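You operate a simulated robot arm through the tools that you are given. There is no shell and no other tool. Be economical: measure what you need, move in short steps, check, and stop when the job is done.

You are at the controls of a simulated robot arm. One attempt, no reset.

TASK
Press the orange and green blocks down into their marked gaps.
Fine: each in the gap with its colour; slide the yellow bridge over them last.

Only the result counts: the job must be done as asked and must still hold three seconds after the hand-in. Knocking over, shifting, dropping, spilling or breaking anything else fails it.

THE ROBOT
A 6-joint arm with a two-finger parallel gripper, fixed in place. Base frame: the origin is at the foot of the arm, x ahead of it, y to its left, z up; the work surface is at about z = 8. Lengths are in mm, angles in rad, forces in N, time in s.
With the tool pointing down near the work surface it reaches from about 160 to 400 mm from the base axis. Its first joint turns from -1.152 to 1.152 rad. Payload 1.57 kg.
The TCP is the grasp point between the finger pads, 30 mm short of the fingertips. In the tool frame z runs along the fingers and y along their closing line. The gripper opens to 80 mm. The fingers are 17 mm wide and 12 mm thick; the gripper's body (40 by 82 mm) begins 80 mm behind the TCP.
Orientation is told as [roll, pitch, yaw] about the base's x, y, z axes, in that order, counted from this pose: with the fingers straight down and closing along the base's y, the tool's x points along the base's -x, its y along +y and its z along -z.

THE INTERFACE
- The arm moves only by the tool apply_moves. Its argument "rows" is a list of rows, each an object (a shift or turn left out is 0, a gripper value left out holds the last) with "dr": the turn, a rotation vector about the tool's x, y, z in rad, a list of three; "dp": the shift along the tool's x, y, z in mm, a list of three; "fingers": the gripper command, from -1 (shut) to 1 (fully open), values between in proportion. In form: [{"dr": [ax, ay, az], "dp": [dx, dy, dz], "fingers": fingers}, ...]. A call has 1 to 20 rows; each row is the pose to reach, as a shift and turn from the pose commanded when the call began, along the tool's axes at that moment. Each row takes 0.2 s and may step no farther than 50 mm and 0.15 rad from the row before; otherwise, or with a gripper value out of range, the whole call is refused. Where a pose cannot be reached the arm comes as near as it can. A force on the tool above 70 N (or 10 N above the force at the start of the call, whichever is more), or a blocked arm, ends the call early, and 0.2 s more pass. The fingers move at their own pace (about 153 mm/s each) and stop on an object; they squeeze with about 22 N. The grip force told is the motor's: it shows also when the fingers shut on nothing. Time passes only in rows, and 0.2 s behind the last, so rows that repeat a pose let the fingers close. It gives the time, the measured TCP pose, the force on the tool (base axes), the opening and the grip force at its end, in the units of the frame above (readings bear some noise), with the torque about the TCP (base axes, N m) and any sound that the robot's microphone picked up.
- Cameras (640 x 400 px; columns grow to the right, rows downward): "scene" is fixed at [47.6, -329.2, 420.2]; the picture's right is [0.84, -0.55, 0.00], its down [-0.33, -0.51, -0.79] and it looks along [0.44, 0.66, -0.61] (base axes); focal length 214 px, centre (320, 200). "wrist" rides on the gripper at [72, -7, -122] in the tool frame; the picture's right is [0.09, 1.00, 0.00], its down [-0.84, 0.08, -0.54] and it looks along [-0.54, 0.05, 0.84] (tool axes); focal length 238 px, centre (320, 200).
- snapshot(camera): a new picture of that camera. No time passes.
- probe_pixels(camera, pixels): for up to 12 pixels [column, row] of the newest picture of that camera ("zoom" is the newest enlarged one), the place [x, y, z] in the base frame of the surface seen there, good to about 2 mm. No time passes.
- zoom(camera, box): a new picture of the part [left, top, right, bottom] of that camera's present view, enlarged. No time passes.
- close_job(): hands the job in; it is judged then, once.

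Go step by step. Measure first, check grasps and placings, and put right what went wrong. The budget is 80 turns and 46 pictures, counting those below and the enlarged ones. Unless the task says otherwise, let go and move clear before handing in, and close with one line.

The tools are called after "Emit:" as a command line: name --argument value ..., lists and objects as JSON in quotes. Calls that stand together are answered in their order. apply_moves: Moves the arm, as the interface text tells. Its arguments: {"type":"object","properties":{"rows":{"type":"array","items":{"type":"object","properties":{"dr":{"type":"array","items":{"type":"number"}},"dp":{"type":"array","items":{"type":"number"}},"fingers":{"type":"number"}}}}},"required":["rows"]} The other tools are called the same way: snapshot (camera) takes a picture; probe_pixels (camera, pixels) gives the place of the surface under pixels of a picture; zoom (camera, box) takes an enlarged picture of a part of a camera's view; close_job () hands the job in.

At the start:

```text
clock: 0.0
position: [218.9, -71.5, 288.4]
orientation: [0.001, 0.001, 0.002]
wrist_force: [0.1, 0.0, 0.9]
moment: [-0.01, -0.02, -0.02]
opening: 79.9
grip_force: 0.1
```

scene: 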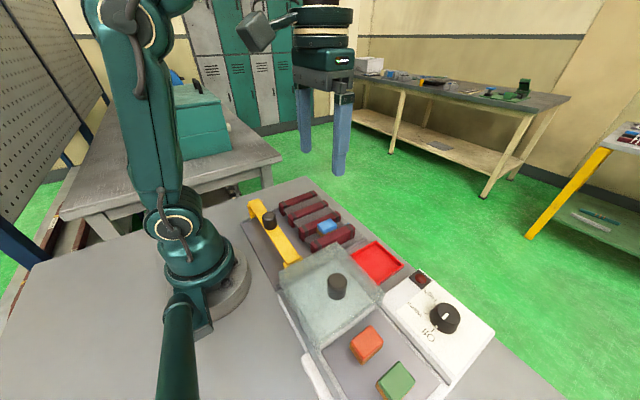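
wrist: 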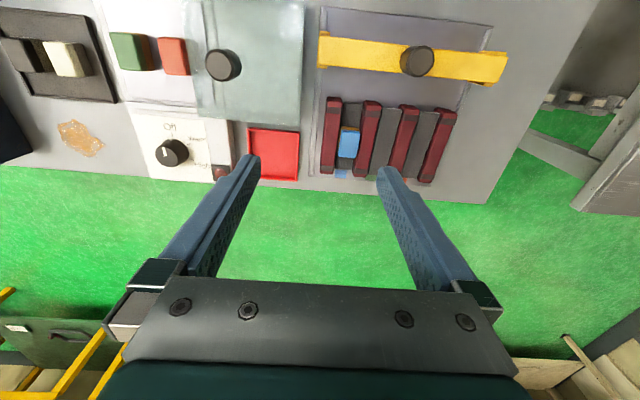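

The pictures show dark-red ribs with gaps (blue block in one), a yellow bridge, a glass cover, orange/green blocks and a switch box. I'll enlarge both views.

Emit:
zoom --camera "wrist" --box '[300, 0, 520, 210]'

Emit:
zoom --camera "wrist" --box '[0, 0, 320, 200]'

Emit:
zoom --camera "scene" --box '[230, 180, 500, 400]'

```text
1.90 times, centred on (410, 105) of wrist
```

zoom: 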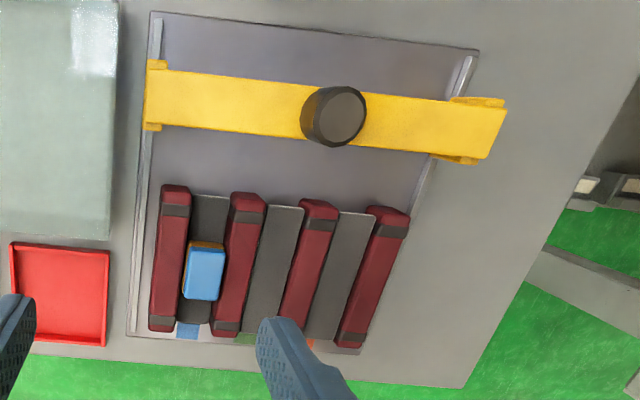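

```text
2.00 times, centred on (160, 100) of wrist
```

zoom: 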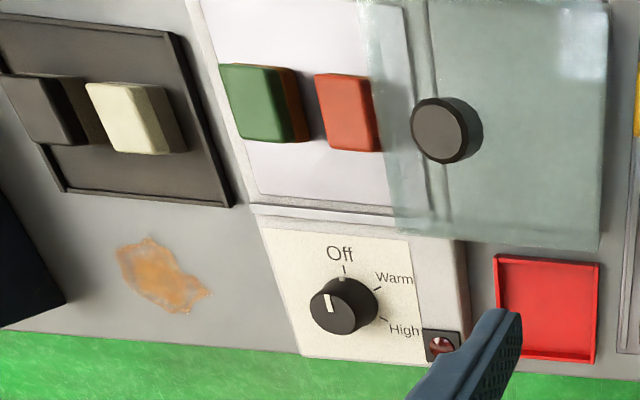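

```text
1.82 times, centred on (365, 290) of scene
```

zoom: 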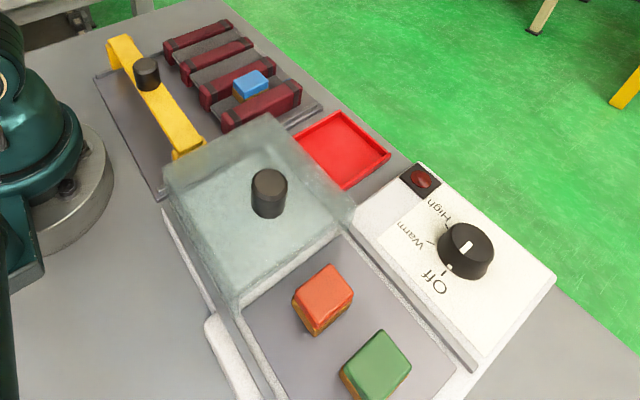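

The zooms show orange and green blocks in an open tray, and gap colour marks at the +x ends of the gaps (blue, green, orange by increasing y). I'll measure places.

Emit:
snapshot --camera "wrist"

Emit:
probe_pixels --camera "wrist" --pixels '[[125, 50], [148, 50], [170, 55], [183, 55], [418, 60], [348, 145], [332, 135], [365, 135], [402, 140], [437, 145], [385, 140], [420, 140]]'

Emit:
probe_pixels --camera "wrist" --pixels '[[345, 50], [470, 62], [500, 65], [322, 50], [400, 20], [400, 90], [223, 64], [260, 70], [342, 174], [372, 178], [408, 181], [125, 90]]'

Emit:
probe_pixels --camera "scene" --pixels '[[366, 340], [397, 379], [365, 358], [390, 395], [268, 215], [337, 287], [327, 226], [300, 207], [318, 222], [332, 237], [345, 345], [320, 300]]'

```text
40 pictures are left
```

wrist: 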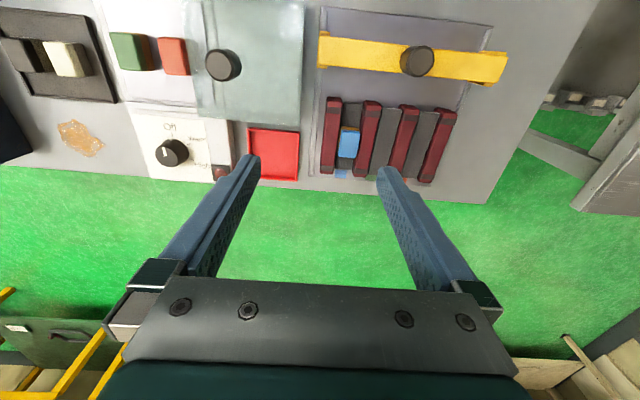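

```text
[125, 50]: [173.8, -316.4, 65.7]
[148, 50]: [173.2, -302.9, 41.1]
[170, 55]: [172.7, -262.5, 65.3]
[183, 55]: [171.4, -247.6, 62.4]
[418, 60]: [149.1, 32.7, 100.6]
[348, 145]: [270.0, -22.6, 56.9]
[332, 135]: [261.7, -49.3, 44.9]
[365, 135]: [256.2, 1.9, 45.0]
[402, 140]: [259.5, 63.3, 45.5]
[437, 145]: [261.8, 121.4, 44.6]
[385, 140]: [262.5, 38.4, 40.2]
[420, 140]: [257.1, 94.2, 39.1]
```

```text
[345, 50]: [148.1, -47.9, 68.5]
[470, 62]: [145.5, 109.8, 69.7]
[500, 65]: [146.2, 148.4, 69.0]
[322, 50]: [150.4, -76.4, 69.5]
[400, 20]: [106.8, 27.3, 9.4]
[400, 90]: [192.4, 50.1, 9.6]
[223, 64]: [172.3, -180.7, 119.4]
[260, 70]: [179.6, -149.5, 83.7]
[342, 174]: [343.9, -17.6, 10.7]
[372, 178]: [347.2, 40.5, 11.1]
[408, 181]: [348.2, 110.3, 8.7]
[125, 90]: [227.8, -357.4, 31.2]
```

```text
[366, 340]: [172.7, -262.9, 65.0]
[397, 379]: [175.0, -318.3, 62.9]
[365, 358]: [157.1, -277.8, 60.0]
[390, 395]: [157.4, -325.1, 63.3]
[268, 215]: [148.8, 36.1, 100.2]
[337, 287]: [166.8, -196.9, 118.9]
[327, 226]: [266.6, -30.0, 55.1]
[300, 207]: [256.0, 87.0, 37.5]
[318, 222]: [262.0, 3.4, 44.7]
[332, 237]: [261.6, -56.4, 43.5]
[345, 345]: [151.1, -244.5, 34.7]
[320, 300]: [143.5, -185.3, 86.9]
```

Gap centres look to be at y≈-23, 32, 92 and blocks near (173,-263) and (174,-317), tops z≈65. I'll move over the gaps for a closer look.

Emit:
apply_moves --rows '[{"dp": [6, 28, 25]}, {"dp": [12, 56, 50]}, {"dp": [18, 84, 75]}, {"dp": [24, 111, 98]}, {"dp": [24, 111, 98]}]'

Emit:
snapshot --camera "wrist"

Emit:
zoom --camera "scene" --box '[230, 175, 370, 275]'

```text
clock: 1.2
position: [194.6, 38.6, 190.8]
orientation: [0.0, 0.001, 0.002]
wrist_force: [-0.1, -0.3, -0.2]
moment: [0.03, -0.01, -0.02]
opening: 79.7
grip_force: 0.0
```

```text
39 pictures are left
```

wrist: 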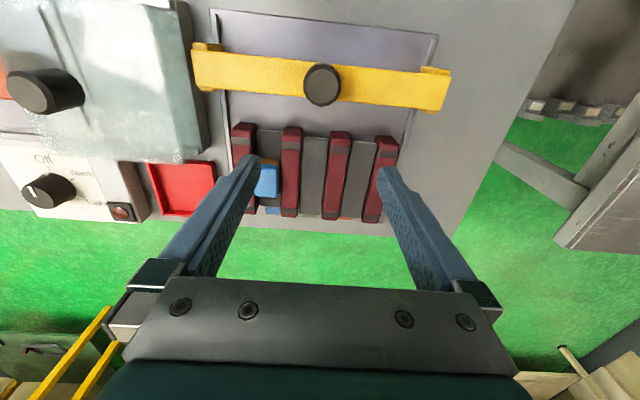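

```text
4.00 times, centred on (300, 225) of scene
```

zoom: 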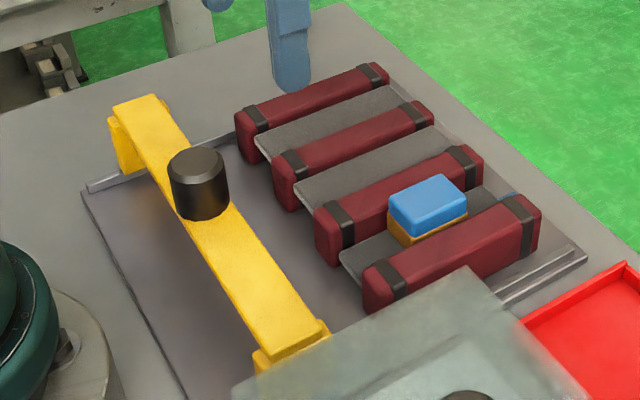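

Dark grey plates lie in each gap, seemingly lower in the blue gap; I'll probe heights and edges.

Emit:
zoom --camera "wrist" --box '[180, 30, 460, 230]'

Emit:
probe_pixels --camera "wrist" --pixels '[[268, 145], [268, 157], [268, 180], [270, 196], [313, 145], [313, 175], [312, 205], [360, 150], [358, 180], [356, 210], [338, 150], [322, 84]]'

Emit:
probe_pixels --camera "wrist" --pixels '[[260, 55], [260, 88], [198, 50], [205, 85], [447, 75], [443, 108], [436, 70], [220, 60], [425, 85], [243, 128], [290, 130], [340, 134]]'

Emit:
probe_pixels --camera "scene" --pixels '[[313, 237], [309, 244], [326, 235], [325, 222], [332, 232], [311, 219], [305, 217], [345, 226], [352, 235], [290, 206], [304, 208], [313, 214]]'

```text
2.00 times, centred on (320, 130) of wrist
```

zoom: 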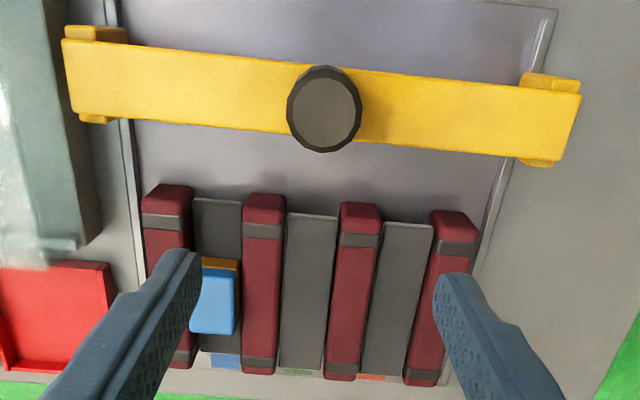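

```text
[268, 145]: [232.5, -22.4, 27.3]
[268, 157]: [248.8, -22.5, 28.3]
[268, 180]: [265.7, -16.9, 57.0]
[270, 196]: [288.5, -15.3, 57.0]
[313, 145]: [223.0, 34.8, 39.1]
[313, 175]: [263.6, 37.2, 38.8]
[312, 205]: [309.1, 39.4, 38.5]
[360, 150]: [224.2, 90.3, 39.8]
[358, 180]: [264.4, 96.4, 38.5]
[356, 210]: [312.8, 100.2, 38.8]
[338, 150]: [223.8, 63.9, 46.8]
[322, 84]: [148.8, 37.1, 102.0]
```

```text
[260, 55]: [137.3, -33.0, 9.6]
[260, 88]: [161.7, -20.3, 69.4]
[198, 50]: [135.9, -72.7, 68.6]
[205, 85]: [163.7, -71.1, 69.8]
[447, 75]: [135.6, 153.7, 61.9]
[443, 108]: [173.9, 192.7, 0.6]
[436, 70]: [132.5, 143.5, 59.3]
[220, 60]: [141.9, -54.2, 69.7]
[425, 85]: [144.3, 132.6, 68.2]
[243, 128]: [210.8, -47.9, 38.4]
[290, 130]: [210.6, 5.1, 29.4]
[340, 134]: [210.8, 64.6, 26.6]
```

```text
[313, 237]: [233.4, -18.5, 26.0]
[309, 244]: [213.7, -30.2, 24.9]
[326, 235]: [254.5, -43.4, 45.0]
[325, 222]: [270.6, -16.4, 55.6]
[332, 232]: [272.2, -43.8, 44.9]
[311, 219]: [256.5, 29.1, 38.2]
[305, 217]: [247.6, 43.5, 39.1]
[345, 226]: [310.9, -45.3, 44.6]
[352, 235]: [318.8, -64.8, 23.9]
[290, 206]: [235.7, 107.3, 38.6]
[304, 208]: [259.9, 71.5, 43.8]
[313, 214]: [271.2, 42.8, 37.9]
```

Plates are at z≈38.5 when up and ≈27.5 under blue (top 57), so each block must be pressed about 11 mm. Now I'll go look at the blocks.

Emit:
apply_moves --rows '[{"dp": [0, -46, 0]}, {"dp": [0, -92, 0]}, {"dp": [0, -138, 0]}, {"dp": [0, -184, 0]}, {"dp": [0, -230, 0]}, {"dp": [0, -276, 0]}, {"dp": [0, -320, 0]}, {"dp": [0, -320, 0]}]'

Emit:
snapshot --camera "wrist"

```text
clock: 3.0
position: [193.2, -281.1, 192.9]
orientation: [0.001, 0.001, 0.0]
wrist_force: [-0.5, -0.1, -0.7]
moment: [-0.02, -0.03, -0.04]
opening: 79.7
grip_force: 0.0
```

```text
36 pictures are left
```

wrist: 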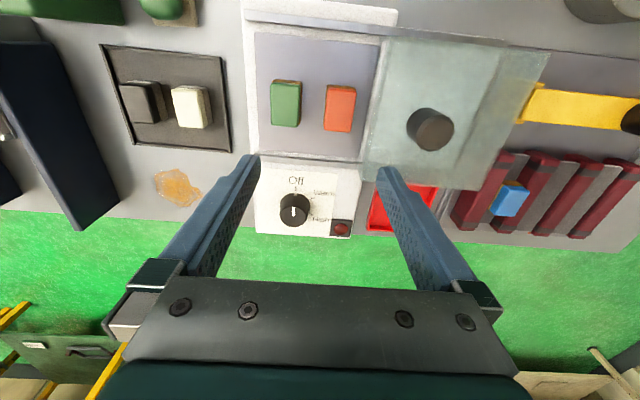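

The two blocks are at (286,103) and (340,108) in the tray, nearly aligned with the axes. I'll enlarge and probe their edges.

Emit:
zoom --camera "wrist" --box '[240, 60, 400, 160]'

Emit:
zoom --camera "scene" --box '[310, 300, 450, 400]'

Emit:
probe_pixels --camera "wrist" --pixels '[[273, 83], [299, 84], [272, 123], [297, 124], [327, 87], [353, 89], [326, 129], [350, 130], [366, 120], [312, 110], [262, 105], [310, 150]]'

Emit:
probe_pixels --camera "wrist" --pixels '[[492, 192], [525, 185], [508, 200], [512, 184], [503, 212], [365, 60], [368, 150], [380, 110], [310, 36], [310, 155], [285, 81], [340, 84]]'

```text
4.00 times, centred on (320, 110) of wrist
```

zoom: 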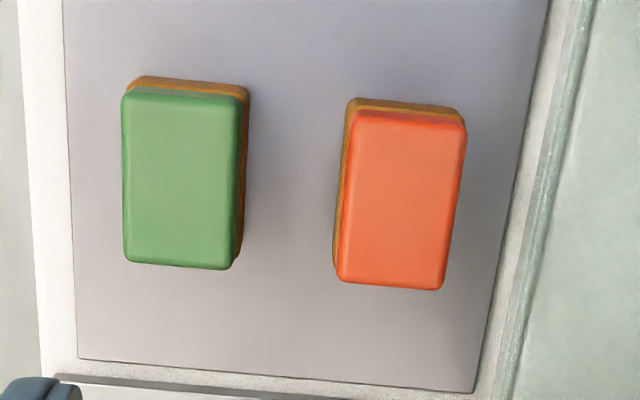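

```text
4.00 times, centred on (380, 350) of scene
```

zoom: 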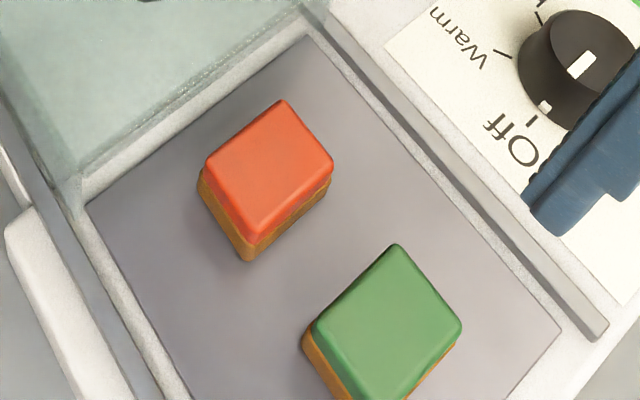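

```text
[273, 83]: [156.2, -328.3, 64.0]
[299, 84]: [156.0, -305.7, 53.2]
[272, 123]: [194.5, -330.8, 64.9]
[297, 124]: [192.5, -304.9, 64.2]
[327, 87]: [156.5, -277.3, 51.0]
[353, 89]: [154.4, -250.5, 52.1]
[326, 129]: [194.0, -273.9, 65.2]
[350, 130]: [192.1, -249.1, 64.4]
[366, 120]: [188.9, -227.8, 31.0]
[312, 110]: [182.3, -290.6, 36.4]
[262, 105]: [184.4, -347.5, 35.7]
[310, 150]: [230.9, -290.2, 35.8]
```

```text
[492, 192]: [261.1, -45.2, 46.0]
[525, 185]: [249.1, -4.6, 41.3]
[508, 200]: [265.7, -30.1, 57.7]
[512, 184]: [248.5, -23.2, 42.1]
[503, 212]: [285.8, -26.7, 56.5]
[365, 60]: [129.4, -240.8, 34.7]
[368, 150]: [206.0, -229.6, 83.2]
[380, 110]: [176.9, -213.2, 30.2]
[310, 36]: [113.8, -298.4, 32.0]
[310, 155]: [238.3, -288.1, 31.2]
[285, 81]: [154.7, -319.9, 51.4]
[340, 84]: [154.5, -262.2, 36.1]
```

Blocks are about 40 (x) × 27 (y) × 30 mm, tray floor z≈36, axis-aligned; orange centred about (175,-263), green about (175,-318). Gripping along x fits the gaps, so I'll turn 90° above the orange block.

Emit:
apply_moves --rows '[{"dr": [0, 0, 0.143]}, {"dr": [0, 0, 0.286]}, {"dr": [0, 0, 0.428]}, {"dr": [0, 0, 0.571]}, {"dr": [0, 0, 0.714]}, {"dr": [0, 0, 0.857]}, {"dr": [0, 0, 1.0]}, {"dr": [0, 0, 1.142]}, {"dr": [0, 0, 1.285]}, {"dr": [0, 0, 1.428], "dp": [9, 9, 0]}, {"dr": [0, 0, 1.5708], "dp": [18, 18, 0]}, {"dr": [0, 0, 1.5708], "dp": [18, 18, 20]}]'

Emit:
snapshot --camera "wrist"

```text
clock: 5.6
position: [176.3, -264.1, 169.5]
orientation: [0.0, -0.003, -1.572]
wrist_force: [-0.3, -0.9, 0.5]
moment: [0.0, -0.02, 0.01]
opening: 80.0
grip_force: 0.1
```

```text
33 pictures are left
```

wrist: 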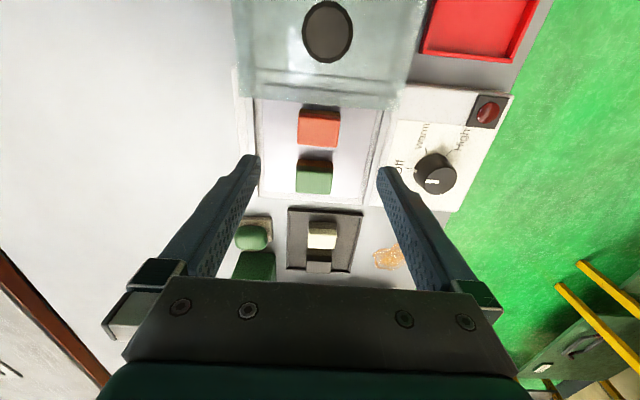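

Rotation worked; orange is at (320,127). I'll probe its edges precisely.

Emit:
probe_pixels --camera "wrist" --pixels '[[302, 128], [338, 129], [320, 114], [320, 142], [298, 178], [331, 180], [314, 166], [314, 190], [256, 130], [388, 130], [250, 150], [245, 120]]'

Emit:
zoom --camera "wrist" --box '[240, 80, 400, 210]'

```text
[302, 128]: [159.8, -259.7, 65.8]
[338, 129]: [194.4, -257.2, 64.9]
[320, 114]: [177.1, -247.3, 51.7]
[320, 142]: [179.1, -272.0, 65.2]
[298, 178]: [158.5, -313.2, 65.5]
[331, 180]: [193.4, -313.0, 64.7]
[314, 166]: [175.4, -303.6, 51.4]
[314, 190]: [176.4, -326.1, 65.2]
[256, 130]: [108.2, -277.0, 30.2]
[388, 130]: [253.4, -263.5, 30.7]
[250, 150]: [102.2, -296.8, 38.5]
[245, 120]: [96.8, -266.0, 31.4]
```

```text
3.08 times, centred on (320, 145) of wrist
```

zoom: 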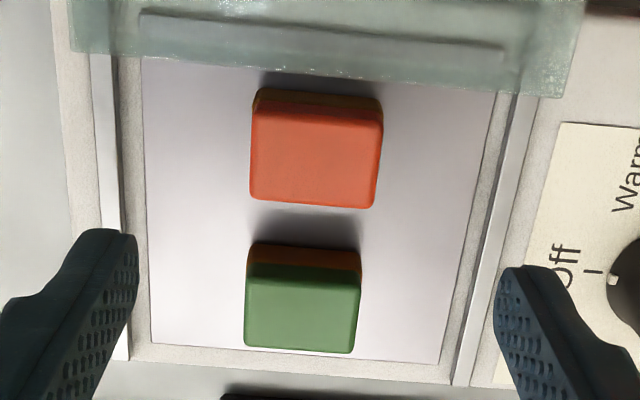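

Orange centre is about (177,-262), top 65. I'll descend with the fingers at 60 mm and close on it.

Emit:
apply_moves --rows '[{"dp": [2, 0.7, 25], "fingers": 0.5}, {"dp": [2, 0.7, 50]}, {"dp": [2, 0.7, 75]}, {"dp": [2, 0.7, 90]}, {"dp": [2, 0.7, 98]}, {"dp": [2, 0.7, 98]}, {"dp": [2, 0.7, 98], "fingers": -1}, {"dp": [2, 0.7, 98], "fingers": -1}, {"dp": [2, 0.7, 98], "fingers": -1}]'

Emit:
zoom --camera "scene" --box '[290, 260, 450, 400]'

```text
clock: 7.6
position: [178.2, -261.7, 72.2]
orientation: [-0.001, 0.0, -1.568]
wrist_force: [-0.2, -0.6, -0.5]
moment: [-0.01, -0.01, 0.05]
opening: 41.1
grip_force: 22.0
```

```text
2.86 times, centred on (370, 330) of scene
```

zoom: 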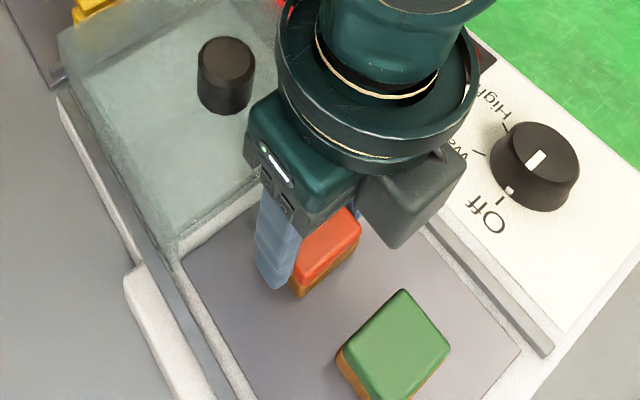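

Orange is held (opening 41 mm, 22 N). Lift and carry toward the orange gap, staying above the cover knob (z 119).

Emit:
apply_moves --rows '[{"dp": [0, 0, -30]}, {"dp": [0, 0, -70]}, {"dp": [0, 0, -110]}, {"dp": [40, 10, -110]}, {"dp": [80, 20, -110]}, {"dp": [120, 30, -110]}, {"dp": [160, 40, -110]}, {"dp": [200, 50, -110]}, {"dp": [240, 60, -110]}, {"dp": [280, 70, -110]}, {"dp": [320, 80, -110]}, {"dp": [357, 90, -110]}, {"dp": [357, 90, -110]}]'

Emit:
snapshot --camera "wrist"

Emit:
snapshot --camera "scene"

```text
clock: 10.4
position: [262.4, 97.2, 183.3]
orientation: [-0.001, 0.0, -1.568]
wrist_force: [-0.1, 0.8, -0.5]
moment: [0.0, -0.02, 0.0]
opening: 41.1
grip_force: 21.5
```

```text
30 pictures are left
```

wrist: 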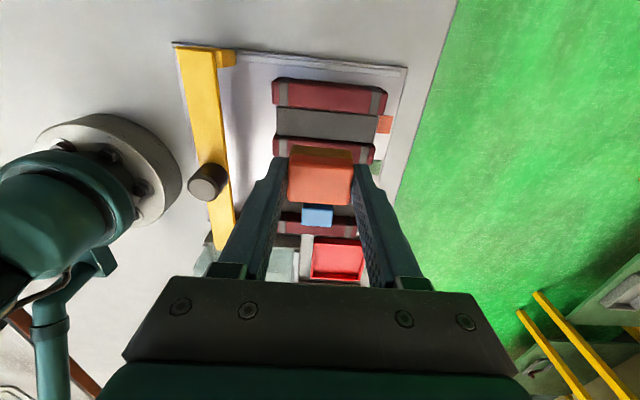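

```text
29 pictures are left
```

scene: 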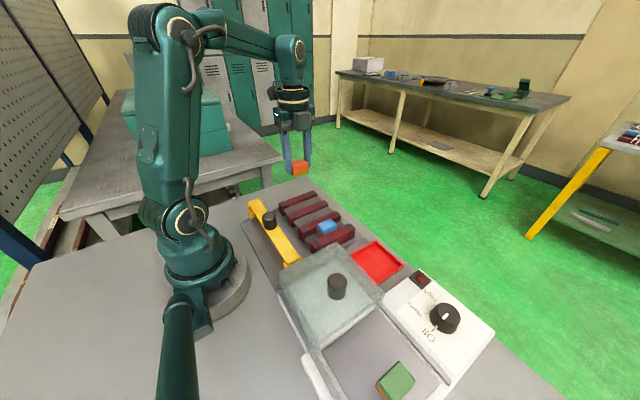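

The orange gap (mark at (384,124)) is seen clearly. I'll enlarge and probe the rib edges.

Emit:
zoom --camera "wrist" --box '[260, 65, 420, 165]'

Emit:
probe_pixels --camera "zoom" --pixels '[[200, 100], [200, 140], [200, 160], [200, 180], [200, 200], [200, 240], [200, 270], [200, 284], [200, 296], [300, 170], [300, 190], [300, 290]]'

```text
4.00 times, centred on (340, 115) of wrist
```

zoom: 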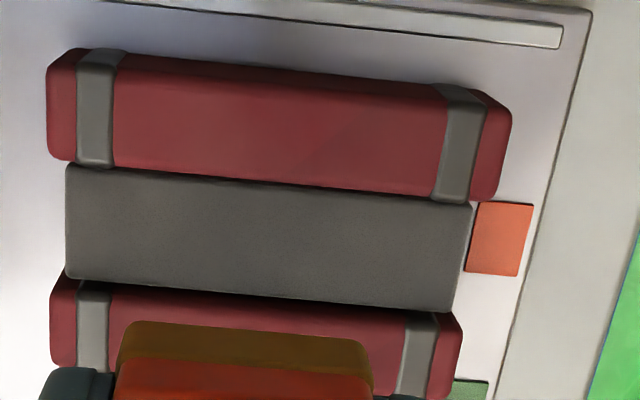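

```text
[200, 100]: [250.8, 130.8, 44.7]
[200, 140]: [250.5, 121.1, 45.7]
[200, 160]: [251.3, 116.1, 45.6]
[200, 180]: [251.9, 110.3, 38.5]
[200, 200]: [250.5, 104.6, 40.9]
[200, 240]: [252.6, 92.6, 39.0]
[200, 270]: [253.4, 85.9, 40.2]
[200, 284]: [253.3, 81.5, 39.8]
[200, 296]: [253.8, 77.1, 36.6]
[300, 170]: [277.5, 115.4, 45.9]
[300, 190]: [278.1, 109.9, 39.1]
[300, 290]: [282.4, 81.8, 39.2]
```

Gap runs y≈80–112, centre ≈96, plate top 38.7. I'll lower orange there at x=268 (in line with blue), stopping just above the plate.

Emit:
apply_moves --rows '[{"dp": [-1.2, 5.6, 0]}, {"dp": [-1.2, 5.6, 30]}, {"dp": [-1.2, 5.6, 60]}, {"dp": [-1.2, 5.6, 85]}, {"dp": [-1.2, 5.6, 97]}, {"dp": [-1.2, 5.6, 102]}, {"dp": [-1.2, 5.6, 102]}]'

Emit:
zoom --camera "scene" --box '[230, 155, 370, 265]'

Emit:
zoom --camera "wrist" --box '[230, 90, 430, 230]'

```text
clock: 12.0
position: [271.5, 95.3, 82.2]
orientation: [0.002, 0.0, -1.569]
wrist_force: [-1.8, -0.2, 15.0]
moment: [-0.3, 0.08, -0.03]
opening: 41.4
grip_force: 22.0
```

```text
3.64 times, centred on (300, 210) of scene
```

zoom: 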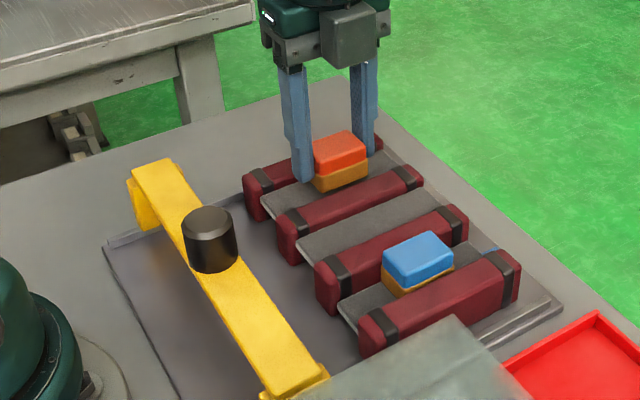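

```text
2.86 times, centred on (330, 160) of wrist
```

zoom: 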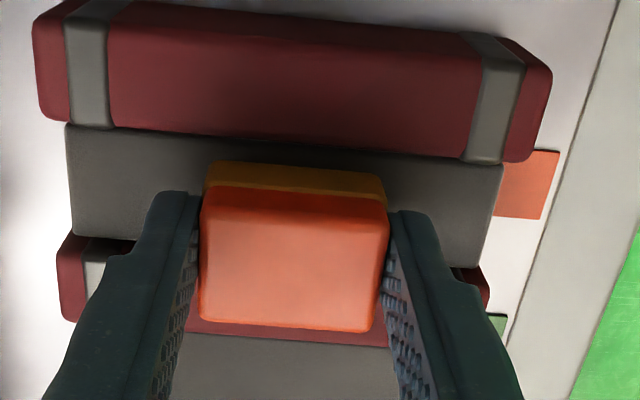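

There's 15 N of contact at a bottom height equal to the rib top with a moment toward -y, so the block is touching the lower rib. I'll measure the offset.

Emit:
probe_pixels --camera "zoom" --pixels '[[290, 130], [290, 140], [290, 150], [290, 158], [290, 166], [290, 180], [290, 200], [290, 318], [290, 335], [290, 350], [120, 220], [130, 242]]'

Emit:
snapshot --camera "scene"

Emit:
probe_pixels --camera "scene" --pixels '[[323, 202], [323, 205], [323, 207], [325, 209], [315, 208], [330, 205], [335, 204], [310, 209], [318, 209], [290, 216], [293, 218], [300, 212]]'

```text
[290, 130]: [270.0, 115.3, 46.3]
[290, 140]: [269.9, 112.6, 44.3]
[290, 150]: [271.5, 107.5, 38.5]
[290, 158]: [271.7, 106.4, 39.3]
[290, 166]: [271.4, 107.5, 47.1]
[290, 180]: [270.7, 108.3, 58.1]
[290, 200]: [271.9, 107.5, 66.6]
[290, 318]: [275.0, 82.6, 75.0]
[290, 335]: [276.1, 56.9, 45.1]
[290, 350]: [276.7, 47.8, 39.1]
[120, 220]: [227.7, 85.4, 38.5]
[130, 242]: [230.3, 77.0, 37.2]
```

```text
25 pictures are left
```

scene: 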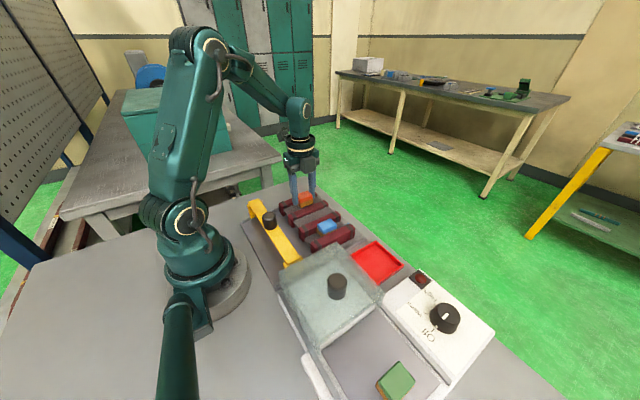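

```text
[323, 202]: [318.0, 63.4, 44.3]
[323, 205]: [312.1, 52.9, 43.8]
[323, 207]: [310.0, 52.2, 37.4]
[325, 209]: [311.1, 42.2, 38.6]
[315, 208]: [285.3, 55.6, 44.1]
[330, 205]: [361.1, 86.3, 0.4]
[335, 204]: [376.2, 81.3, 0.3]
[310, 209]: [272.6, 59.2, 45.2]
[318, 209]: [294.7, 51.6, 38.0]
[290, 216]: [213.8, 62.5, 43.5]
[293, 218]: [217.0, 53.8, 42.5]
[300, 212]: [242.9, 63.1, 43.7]
```

Block occupies y≈82–108 while the upper rib starts at ≈112.5, so there's slack on +y. I'll lift 4 mm, shift +2.5 mm in y, and lower again.

Emit:
apply_moves --rows '[{"dp": [0, 0, -5]}, {"dp": [2.5, -2, -5]}, {"dp": [2.5, -2, -5]}, {"dp": [2.5, -2, -1]}, {"dp": [2.5, -2, 1]}, {"dp": [2.5, -2, 3]}, {"dp": [2.5, -2, 3]}]'

```text
clock: 13.6
position: [268.4, 96.5, 77.5]
orientation: [0.002, 0.0, -1.57]
wrist_force: [0.2, -0.6, -0.8]
moment: [0.0, 0.01, -0.02]
opening: 41.1
grip_force: 22.7
```

It now enters freely (z 77.5, no force). Continue down, pressing gently.

Emit:
apply_moves --rows '[{"dp": [0, 0, 1]}, {"dp": [0, 0, 2]}, {"dp": [0, 0, 3]}, {"dp": [0, 0, 4]}, {"dp": [0, 0, 5]}, {"dp": [0, 0, 6]}, {"dp": [0, 0, 7]}, {"dp": [0, 0, 8]}]'

```text
clock: 15.4
position: [269.5, 97.3, 70.2]
orientation: [0.003, 0.001, -1.57]
wrist_force: [0.8, 1.3, 3.6]
moment: [0.12, -0.02, -0.06]
opening: 41.2
grip_force: 21.4
```

Force stays low as it goes down; continuing another 6 mm.

Emit:
apply_moves --rows '[{"dp": [0, 0, 1]}, {"dp": [0, 0, 2]}, {"dp": [0, 0, 3]}, {"dp": [0, 0, 4]}, {"dp": [0, 0, 5]}, {"dp": [0, 0, 6]}, {"dp": [0, 0, 7]}, {"dp": [0, 0, 8]}]'

Emit:
zoom --camera "scene" --box '[230, 155, 370, 265]'

```text
clock: 17.2
position: [270.2, 97.2, 63.3]
orientation: [0.003, 0.001, -1.567]
wrist_force: [-1.6, 0.1, 16.8]
moment: [0.17, 0.08, -0.01]
opening: 41.4
grip_force: 22.1
```

```text
3.64 times, centred on (300, 210) of scene
```

zoom: 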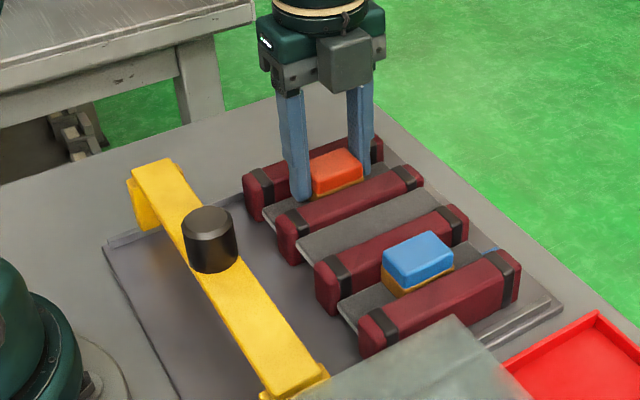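

Bottomed at z≈63 (block bottom ≈27, same as blue). Release, raise and check that it stays.

Emit:
apply_moves --rows '[{"dp": [0, 0, 0], "fingers": 0.4}, {"dp": [0, 0, 0], "fingers": 0.4}, {"dp": [0, 0, -30], "fingers": 0.4}, {"dp": [0, 0, -70], "fingers": 0.4}, {"dp": [-40, 0, -110], "fingers": 0.4}, {"dp": [-40, 0, -110], "fingers": 0.4}]'

Emit:
zoom --camera "wrist" --box '[230, 40, 430, 180]'

Emit:
snapshot --camera "wrist"

```text
refused: row 5 steps farther than a row can; nothing moved
```

```text
2.86 times, centred on (330, 110) of wrist
```

zoom: 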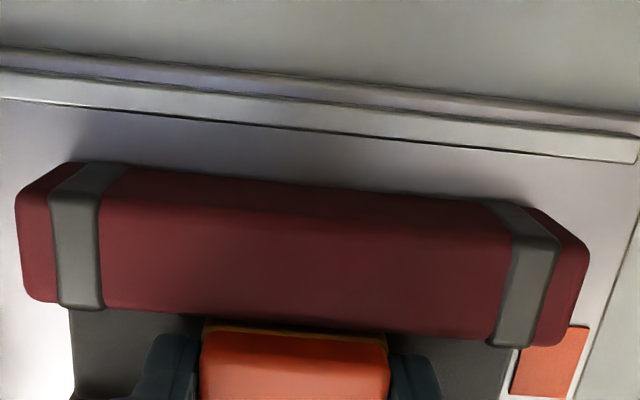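

```text
22 pictures are left
```

wrist: 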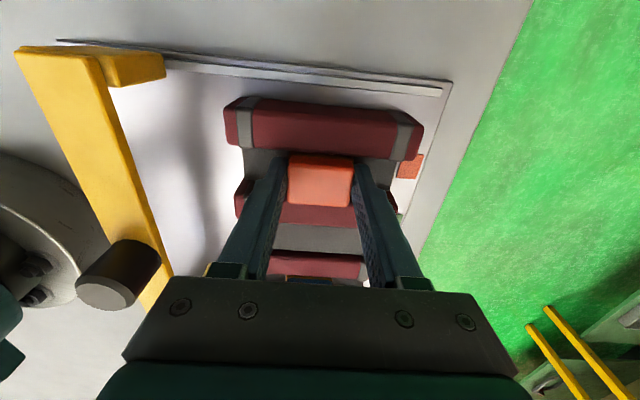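

The call was refused for one oversized step and nothing moved. Repeating with shorter steps.

Emit:
apply_moves --rows '[{"dp": [0, 0, 0], "fingers": 0.4}, {"dp": [0, 0, 0], "fingers": 0.4}, {"dp": [0, 0, -20]}, {"dp": [0, 0, -50]}, {"dp": [0, 0, -80]}, {"dp": [0, 0, -110]}, {"dp": [-40, 0, -110]}, {"dp": [-40, 0, -110]}]'

Emit:
snapshot --camera "wrist"

Emit:
zoom --camera "scene" --box '[230, 175, 370, 275]'

```text
clock: 19.0
position: [268.2, 57.3, 170.6]
orientation: [0.001, 0.0, -1.57]
wrist_force: [-1.1, 0.6, 0.7]
moment: [0.01, 0.01, 0.0]
opening: 55.7
grip_force: 0.0
```

```text
21 pictures are left
```

wrist: 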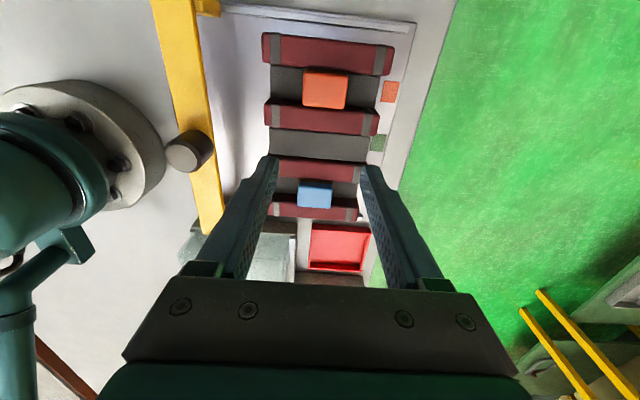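

```text
4.00 times, centred on (300, 225) of scene
```

zoom: 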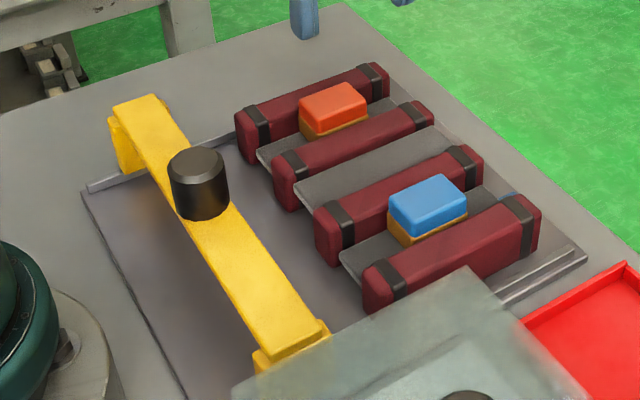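

Orange appears down like blue; I'll check its height, and the green gap edges.

Emit:
probe_pixels --camera "wrist" --pixels '[[325, 88], [288, 90], [358, 98], [315, 192], [310, 103], [320, 130], [320, 136], [320, 145], [320, 155], [320, 159], [320, 162], [320, 170]]'

Emit:
probe_pixels --camera "zoom" --pixels '[[335, 100], [430, 205], [280, 148], [345, 195], [355, 200], [365, 190], [375, 180], [330, 195], [340, 205], [335, 172], [345, 160], [390, 160]]'

```text
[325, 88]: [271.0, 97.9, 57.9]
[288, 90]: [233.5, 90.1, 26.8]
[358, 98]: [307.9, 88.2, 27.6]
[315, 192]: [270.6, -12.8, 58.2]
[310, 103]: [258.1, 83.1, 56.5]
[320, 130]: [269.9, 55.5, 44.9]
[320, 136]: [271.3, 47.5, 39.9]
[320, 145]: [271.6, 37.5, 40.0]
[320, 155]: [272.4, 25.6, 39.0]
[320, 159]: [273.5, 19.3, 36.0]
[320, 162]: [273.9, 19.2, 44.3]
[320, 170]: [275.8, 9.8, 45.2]
```

```text
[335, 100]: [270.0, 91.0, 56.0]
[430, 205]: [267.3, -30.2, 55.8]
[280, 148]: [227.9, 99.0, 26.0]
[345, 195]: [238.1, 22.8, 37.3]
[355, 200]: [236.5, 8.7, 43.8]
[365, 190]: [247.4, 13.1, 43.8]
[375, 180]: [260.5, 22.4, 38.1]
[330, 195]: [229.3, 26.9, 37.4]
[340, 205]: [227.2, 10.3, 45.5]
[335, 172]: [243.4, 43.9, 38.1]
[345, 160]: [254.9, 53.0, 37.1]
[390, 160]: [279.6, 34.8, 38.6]
```

Orange is seated (top 57, plate 27). Now back to above the green block at (176,-317).

Emit:
apply_moves --rows '[{"dp": [-20, 0, -10]}, {"dp": [-65, -12, -10]}, {"dp": [-110, -23, -10]}, {"dp": [-155, -35, -10]}, {"dp": [-200, -47, -10]}, {"dp": [-245, -59, -10]}, {"dp": [-290, -71, -10]}, {"dp": [-335, -82, -10]}, {"dp": [-374, -92, -10]}, {"dp": [-374, -92, 30]}, {"dp": [-374, -92, 30]}]'

Emit:
snapshot --camera "wrist"

```text
clock: 21.4
position: [177.3, -317.2, 141.0]
orientation: [0.0, 0.002, -1.569]
wrist_force: [0.4, -0.2, -1.0]
moment: [0.01, 0.01, -0.02]
opening: 56.1
grip_force: 0.0
```

```text
19 pictures are left
```

wrist: 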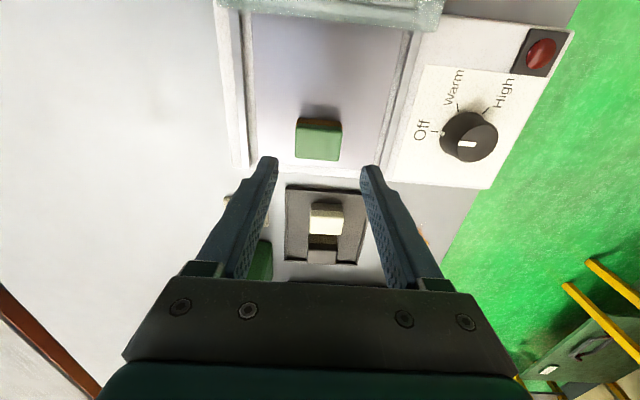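

Green lies at (318,138), centred well enough. Descend to z 72 and grip.

Emit:
apply_moves --rows '[{"dp": [0, -1, 25]}, {"dp": [0, -1, 50]}, {"dp": [0, -1, 62]}, {"dp": [0, -1, 69]}, {"dp": [0, -1, 69]}, {"dp": [0, -1, 69], "fingers": -1}, {"dp": [0, -1, 69], "fingers": -1}, {"dp": [0, -1, 69], "fingers": -1}]'

Emit:
zoom --camera "wrist" --box '[230, 90, 430, 230]'

Emit:
probe_pixels --camera "zoom" --pixels '[[290, 200], [290, 190], [290, 320], [290, 310], [290, 250], [290, 185]]'

```text
clock: 23.2
position: [176.3, -315.3, 72.8]
orientation: [0.0, 0.001, -1.569]
wrist_force: [0.4, 0.5, -0.4]
moment: [-0.01, 0.0, 0.01]
opening: 41.5
grip_force: 22.1
```

```text
2.86 times, centred on (330, 160) of wrist
```

zoom: 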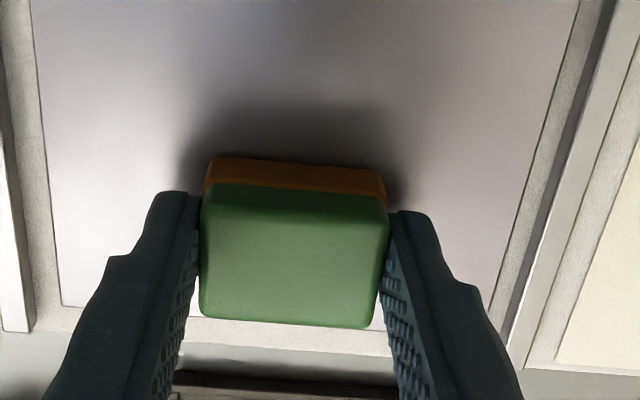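

```text
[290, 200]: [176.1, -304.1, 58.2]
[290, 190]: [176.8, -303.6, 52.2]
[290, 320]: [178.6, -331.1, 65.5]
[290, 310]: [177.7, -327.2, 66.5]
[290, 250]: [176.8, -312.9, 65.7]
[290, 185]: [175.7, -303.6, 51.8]
```

Green held (41.5 mm), nearly same seat in the gripper as orange was. Carry to above the green gap, target (268.5, 37).

Emit:
apply_moves --rows '[{"dp": [0, 0, -30]}, {"dp": [0, 0, -70]}, {"dp": [0, 0, -110]}, {"dp": [40, 10, -110]}, {"dp": [80, 20, -110]}, {"dp": [120, 30, -110]}, {"dp": [160, 40, -110]}, {"dp": [200, 50, -110]}, {"dp": [240, 60, -110]}, {"dp": [280, 72, -110]}, {"dp": [320, 84, -110]}, {"dp": [352.5, 92, -110]}, {"dp": [352.5, 92, -80]}, {"dp": [352.5, 92, -50]}, {"dp": [352.5, 92, -25]}, {"dp": [352.5, 92, -25]}]'

Emit:
zoom --camera "wrist" --box '[230, 90, 430, 230]'

Emit:
probe_pixels --camera "zoom" --pixels '[[150, 130], [150, 140], [150, 150], [150, 170], [130, 200], [290, 170], [290, 180], [290, 320], [290, 240], [290, 120], [290, 140], [290, 155]]'

```text
clock: 26.6
position: [268.1, 36.4, 98.6]
orientation: [0.001, 0.001, -1.569]
wrist_force: [0.6, 0.0, -1.3]
moment: [0.0, 0.02, 0.02]
opening: 41.1
grip_force: 22.1
```

```text
2.86 times, centred on (330, 160) of wrist
```

zoom: 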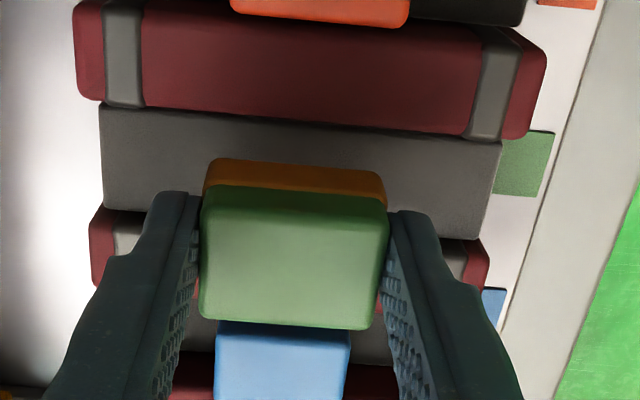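

```text
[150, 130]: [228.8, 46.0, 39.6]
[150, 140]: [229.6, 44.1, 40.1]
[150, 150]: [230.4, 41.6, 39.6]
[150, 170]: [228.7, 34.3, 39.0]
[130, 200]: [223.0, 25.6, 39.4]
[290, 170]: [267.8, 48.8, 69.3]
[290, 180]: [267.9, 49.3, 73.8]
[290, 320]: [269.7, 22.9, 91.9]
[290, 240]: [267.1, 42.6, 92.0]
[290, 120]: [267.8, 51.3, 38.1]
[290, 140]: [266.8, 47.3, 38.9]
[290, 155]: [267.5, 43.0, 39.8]
```

Block spans y≈22.5–49, gap ≈21–52.5; shift +0.8 mm and lower into the gap.

Emit:
apply_moves --rows '[{"dp": [0.9, 0, 6]}, {"dp": [0.9, 0, 12]}, {"dp": [0.9, 0, 15]}, {"dp": [0.9, 0, 17]}, {"dp": [0.9, 0, 19]}, {"dp": [0.9, 0, 21]}, {"dp": [0.9, 0, 21]}]'

```text
clock: 28.2
position: [268.9, 37.6, 77.4]
orientation: [0.001, 0.002, -1.57]
wrist_force: [0.0, 0.7, 0.0]
moment: [-0.03, 0.03, 0.0]
opening: 41.2
grip_force: 21.6
```

It's below the rib tops with no contact force. Press down the rest.

Emit:
apply_moves --rows '[{"dp": [0, 0, 1]}, {"dp": [0, 0, 2]}, {"dp": [0, 0, 3]}, {"dp": [0, 0, 4]}, {"dp": [0, 0, 5]}, {"dp": [0, 0, 6]}, {"dp": [0, 0, 7]}, {"dp": [0, 0, 8]}, {"dp": [0, 0, 9]}, {"dp": [0, 0, 10]}, {"dp": [0, 0, 11]}, {"dp": [0, 0, 12]}, {"dp": [0, 0, 13]}, {"dp": [0, 0, 14]}, {"dp": [0, 0, 15]}, {"dp": [0, 0, 15.5]}]'

```text
clock: 31.6
position: [269.0, 36.2, 61.6]
orientation: [-0.001, -0.001, -1.569]
wrist_force: [-2.4, -0.4, 17.4]
moment: [0.02, 0.07, -0.02]
opening: 41.2
grip_force: 21.7
```

Bottomed at z≈62 with 17 N. Release, raise and check.

Emit:
apply_moves --rows '[{"dp": [0, 0, 0], "fingers": 0.4}, {"dp": [0, 0, 0], "fingers": 0.4}, {"dp": [0, 0, -20]}, {"dp": [0, 0, -50]}, {"dp": [0, 0, -80]}, {"dp": [0, 0, -110]}, {"dp": [-40, 0, -110]}, {"dp": [-40, 0, -110]}]'

Emit:
snapshot --camera "wrist"

Emit:
zoom --camera "scene" --box '[230, 175, 390, 285]'

Emit:
probe_pixels --camera "zoom" --pixels '[[290, 95], [330, 135], [375, 190], [145, 170], [170, 155], [170, 188], [175, 205], [215, 250], [105, 115], [255, 310], [100, 175], [250, 305]]'

```text
clock: 33.4
position: [267.7, -3.7, 172.9]
orientation: [0.0, 0.001, -1.569]
wrist_force: [0.4, 0.0, -0.1]
moment: [-0.01, -0.02, 0.01]
opening: 56.1
grip_force: 0.0
```

```text
16 pictures are left
```

wrist: 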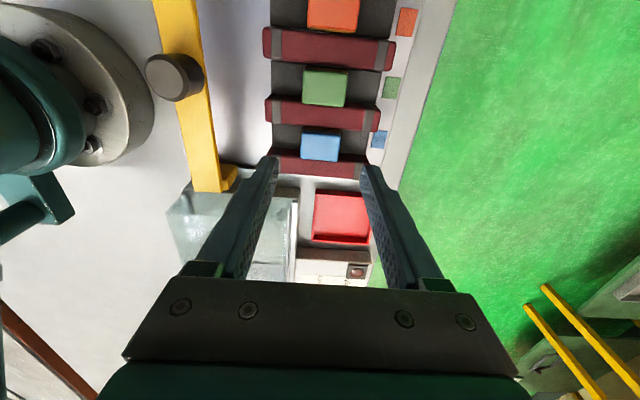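

```text
3.64 times, centred on (310, 230) of scene
```

zoom: 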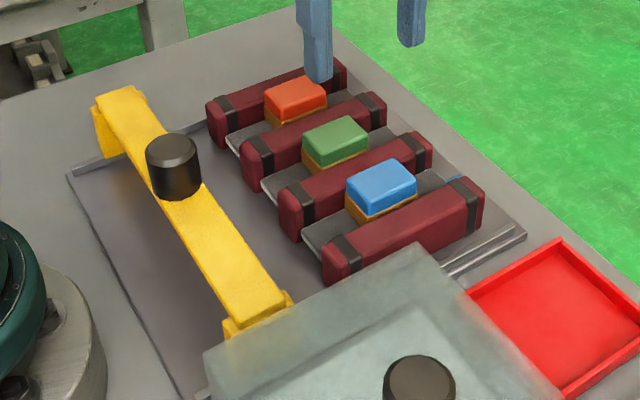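

```text
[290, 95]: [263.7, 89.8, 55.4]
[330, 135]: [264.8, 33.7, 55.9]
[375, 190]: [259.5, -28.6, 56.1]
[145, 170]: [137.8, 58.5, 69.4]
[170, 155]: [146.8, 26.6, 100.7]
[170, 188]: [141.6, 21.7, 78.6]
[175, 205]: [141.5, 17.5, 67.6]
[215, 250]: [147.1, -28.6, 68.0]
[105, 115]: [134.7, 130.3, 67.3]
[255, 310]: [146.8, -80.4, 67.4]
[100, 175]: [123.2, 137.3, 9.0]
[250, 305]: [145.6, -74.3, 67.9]
```

All three blocks sit at the same height (≈56). Next the bridge: I'll check its foot clearance to the cover and red tray along +x.

Emit:
zoom --camera "wrist" --box '[150, 130, 390, 280]'

Emit:
probe_pixels --camera "wrist" --pixels '[[207, 188], [232, 170], [225, 185], [245, 173], [292, 202], [316, 195], [340, 192], [308, 182], [340, 180], [300, 190], [185, 200], [340, 168]]'

Emit:
probe_pixels --camera "zoom" --pixels '[[230, 140], [205, 120], [220, 130], [150, 160], [145, 90], [180, 135], [360, 165], [390, 180], [415, 145], [440, 172], [500, 172], [370, 150]]'

```text
2.67 times, centred on (270, 205) of wrist
```

zoom: 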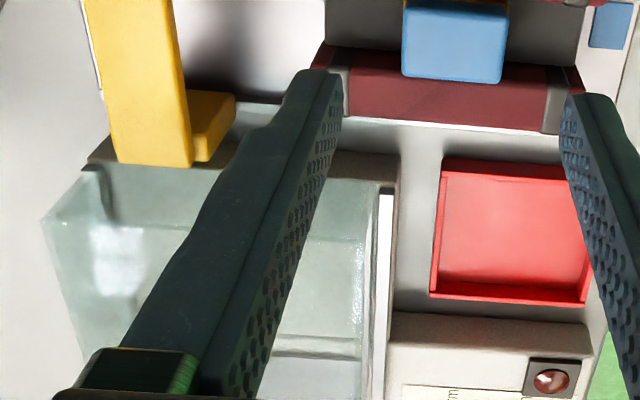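

```text
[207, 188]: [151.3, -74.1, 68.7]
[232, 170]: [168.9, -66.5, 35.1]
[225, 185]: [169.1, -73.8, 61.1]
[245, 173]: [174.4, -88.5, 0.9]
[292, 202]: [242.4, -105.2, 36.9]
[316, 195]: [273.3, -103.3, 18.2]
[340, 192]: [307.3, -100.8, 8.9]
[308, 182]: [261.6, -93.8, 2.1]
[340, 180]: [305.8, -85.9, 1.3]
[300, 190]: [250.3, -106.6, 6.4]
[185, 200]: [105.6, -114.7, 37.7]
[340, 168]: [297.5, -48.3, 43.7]
```

```text
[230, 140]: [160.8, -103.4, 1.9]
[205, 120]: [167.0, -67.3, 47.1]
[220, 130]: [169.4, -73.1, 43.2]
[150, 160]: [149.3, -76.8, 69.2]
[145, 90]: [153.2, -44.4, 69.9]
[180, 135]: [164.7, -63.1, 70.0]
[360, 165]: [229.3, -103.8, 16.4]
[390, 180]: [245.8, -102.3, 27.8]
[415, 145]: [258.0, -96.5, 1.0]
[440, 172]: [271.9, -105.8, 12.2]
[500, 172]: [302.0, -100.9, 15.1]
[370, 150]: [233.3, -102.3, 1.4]
```

Clearance is good (foot ends y≈-78; cover and tray edges ≈-102). I'll measure the knob.

Emit:
probe_pixels --camera "wrist" --pixels '[[148, 78], [182, 78], [165, 58], [165, 96], [165, 78], [195, 85], [175, 20], [208, 100], [190, 140], [215, 150]]'

Emit:
apply_moves --rows '[{"dp": [20, -50, 0], "fingers": 0.5}, {"dp": [40, -95, 0]}, {"dp": [40, -110, 0]}, {"dp": [40, -110, 0]}]'

Emit:
snapshot --camera "wrist"

```text
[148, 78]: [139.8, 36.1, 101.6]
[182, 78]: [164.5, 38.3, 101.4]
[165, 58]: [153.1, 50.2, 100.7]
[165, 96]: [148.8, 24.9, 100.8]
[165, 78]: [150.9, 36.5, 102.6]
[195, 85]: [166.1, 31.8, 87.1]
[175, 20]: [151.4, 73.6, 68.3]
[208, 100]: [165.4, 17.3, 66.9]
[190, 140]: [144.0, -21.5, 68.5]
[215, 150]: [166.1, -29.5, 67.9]
```

```text
refused: row 1 steps farther than a row can; nothing moved
```

```text
13 pictures are left
```

wrist: 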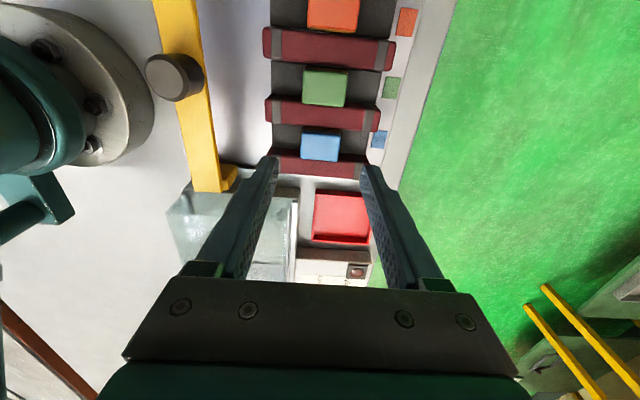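

Knob centre is (152,37), Ø≈28, top z 101. Move above it at x≈157 in smaller steps.

Emit:
apply_moves --rows '[{"dp": [12, -32, -5], "fingers": 0.5}, {"dp": [24, -64, -5]}, {"dp": [36, -94, -5]}, {"dp": [40.7, -110.5, -5]}, {"dp": [40.7, -110.5, -5]}]'

Emit:
zoom --camera "scene" --box '[200, 120, 380, 280]'

```text
clock: 34.6
position: [157.0, 37.2, 178.3]
orientation: [-0.002, 0.0, -1.569]
wrist_force: [-0.2, 1.3, 0.5]
moment: [0.0, 0.01, 0.02]
opening: 59.8
grip_force: 0.1
```

```text
2.50 times, centred on (290, 200) of scene
```

zoom: 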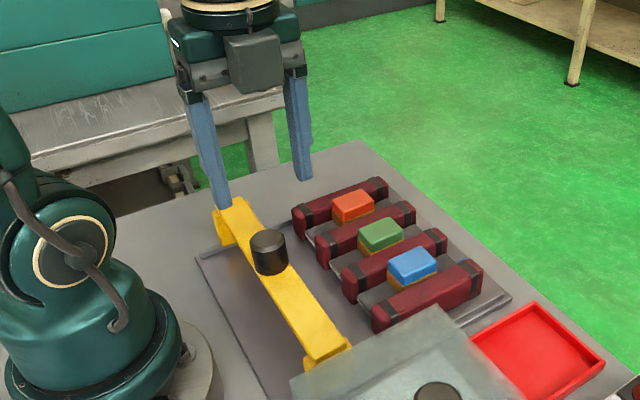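

Reached (157,37) fine. Lower to z≈104 so the tips straddle the knob just above the bridge, without closing yet.

Emit:
apply_moves --rows '[{"dp": [0, 0, 20]}, {"dp": [0, 0, 40]}, {"dp": [0, 0, 60]}, {"dp": [0, 0, 70]}, {"dp": [0, 0, 73.5]}, {"dp": [0, 0, 73.5]}]'

Emit:
zoom --camera "scene" --box '[200, 160, 340, 270]'

```text
clock: 36.0
position: [157.4, 38.5, 103.1]
orientation: [-0.001, -0.001, -1.57]
wrist_force: [-0.3, -0.5, -0.1]
moment: [-0.01, 0.0, 0.0]
opening: 60.2
grip_force: 0.1
```

```text
3.64 times, centred on (270, 215) of scene
```

zoom: 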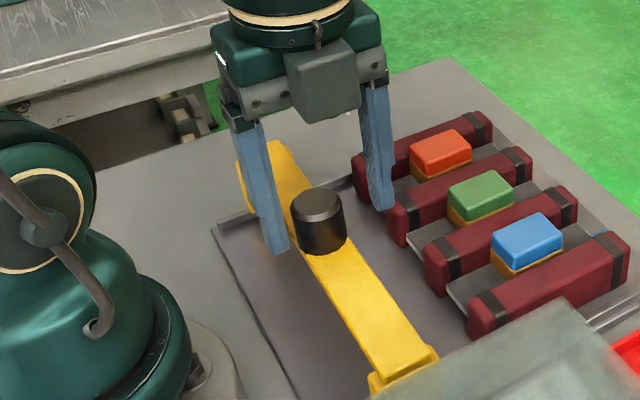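

The fingers straddle the knob without contact. Close on it.

Emit:
apply_moves --rows '[{"fingers": -1}, {"fingers": -1}, {"fingers": -1}, {"fingers": -1}]'

```text
clock: 37.0
position: [158.1, 38.0, 102.9]
orientation: [-0.001, -0.002, -1.567]
wrist_force: [1.4, -3.1, -14.6]
moment: [0.04, -0.41, 0.07]
opening: 31.1
grip_force: 39.5
```

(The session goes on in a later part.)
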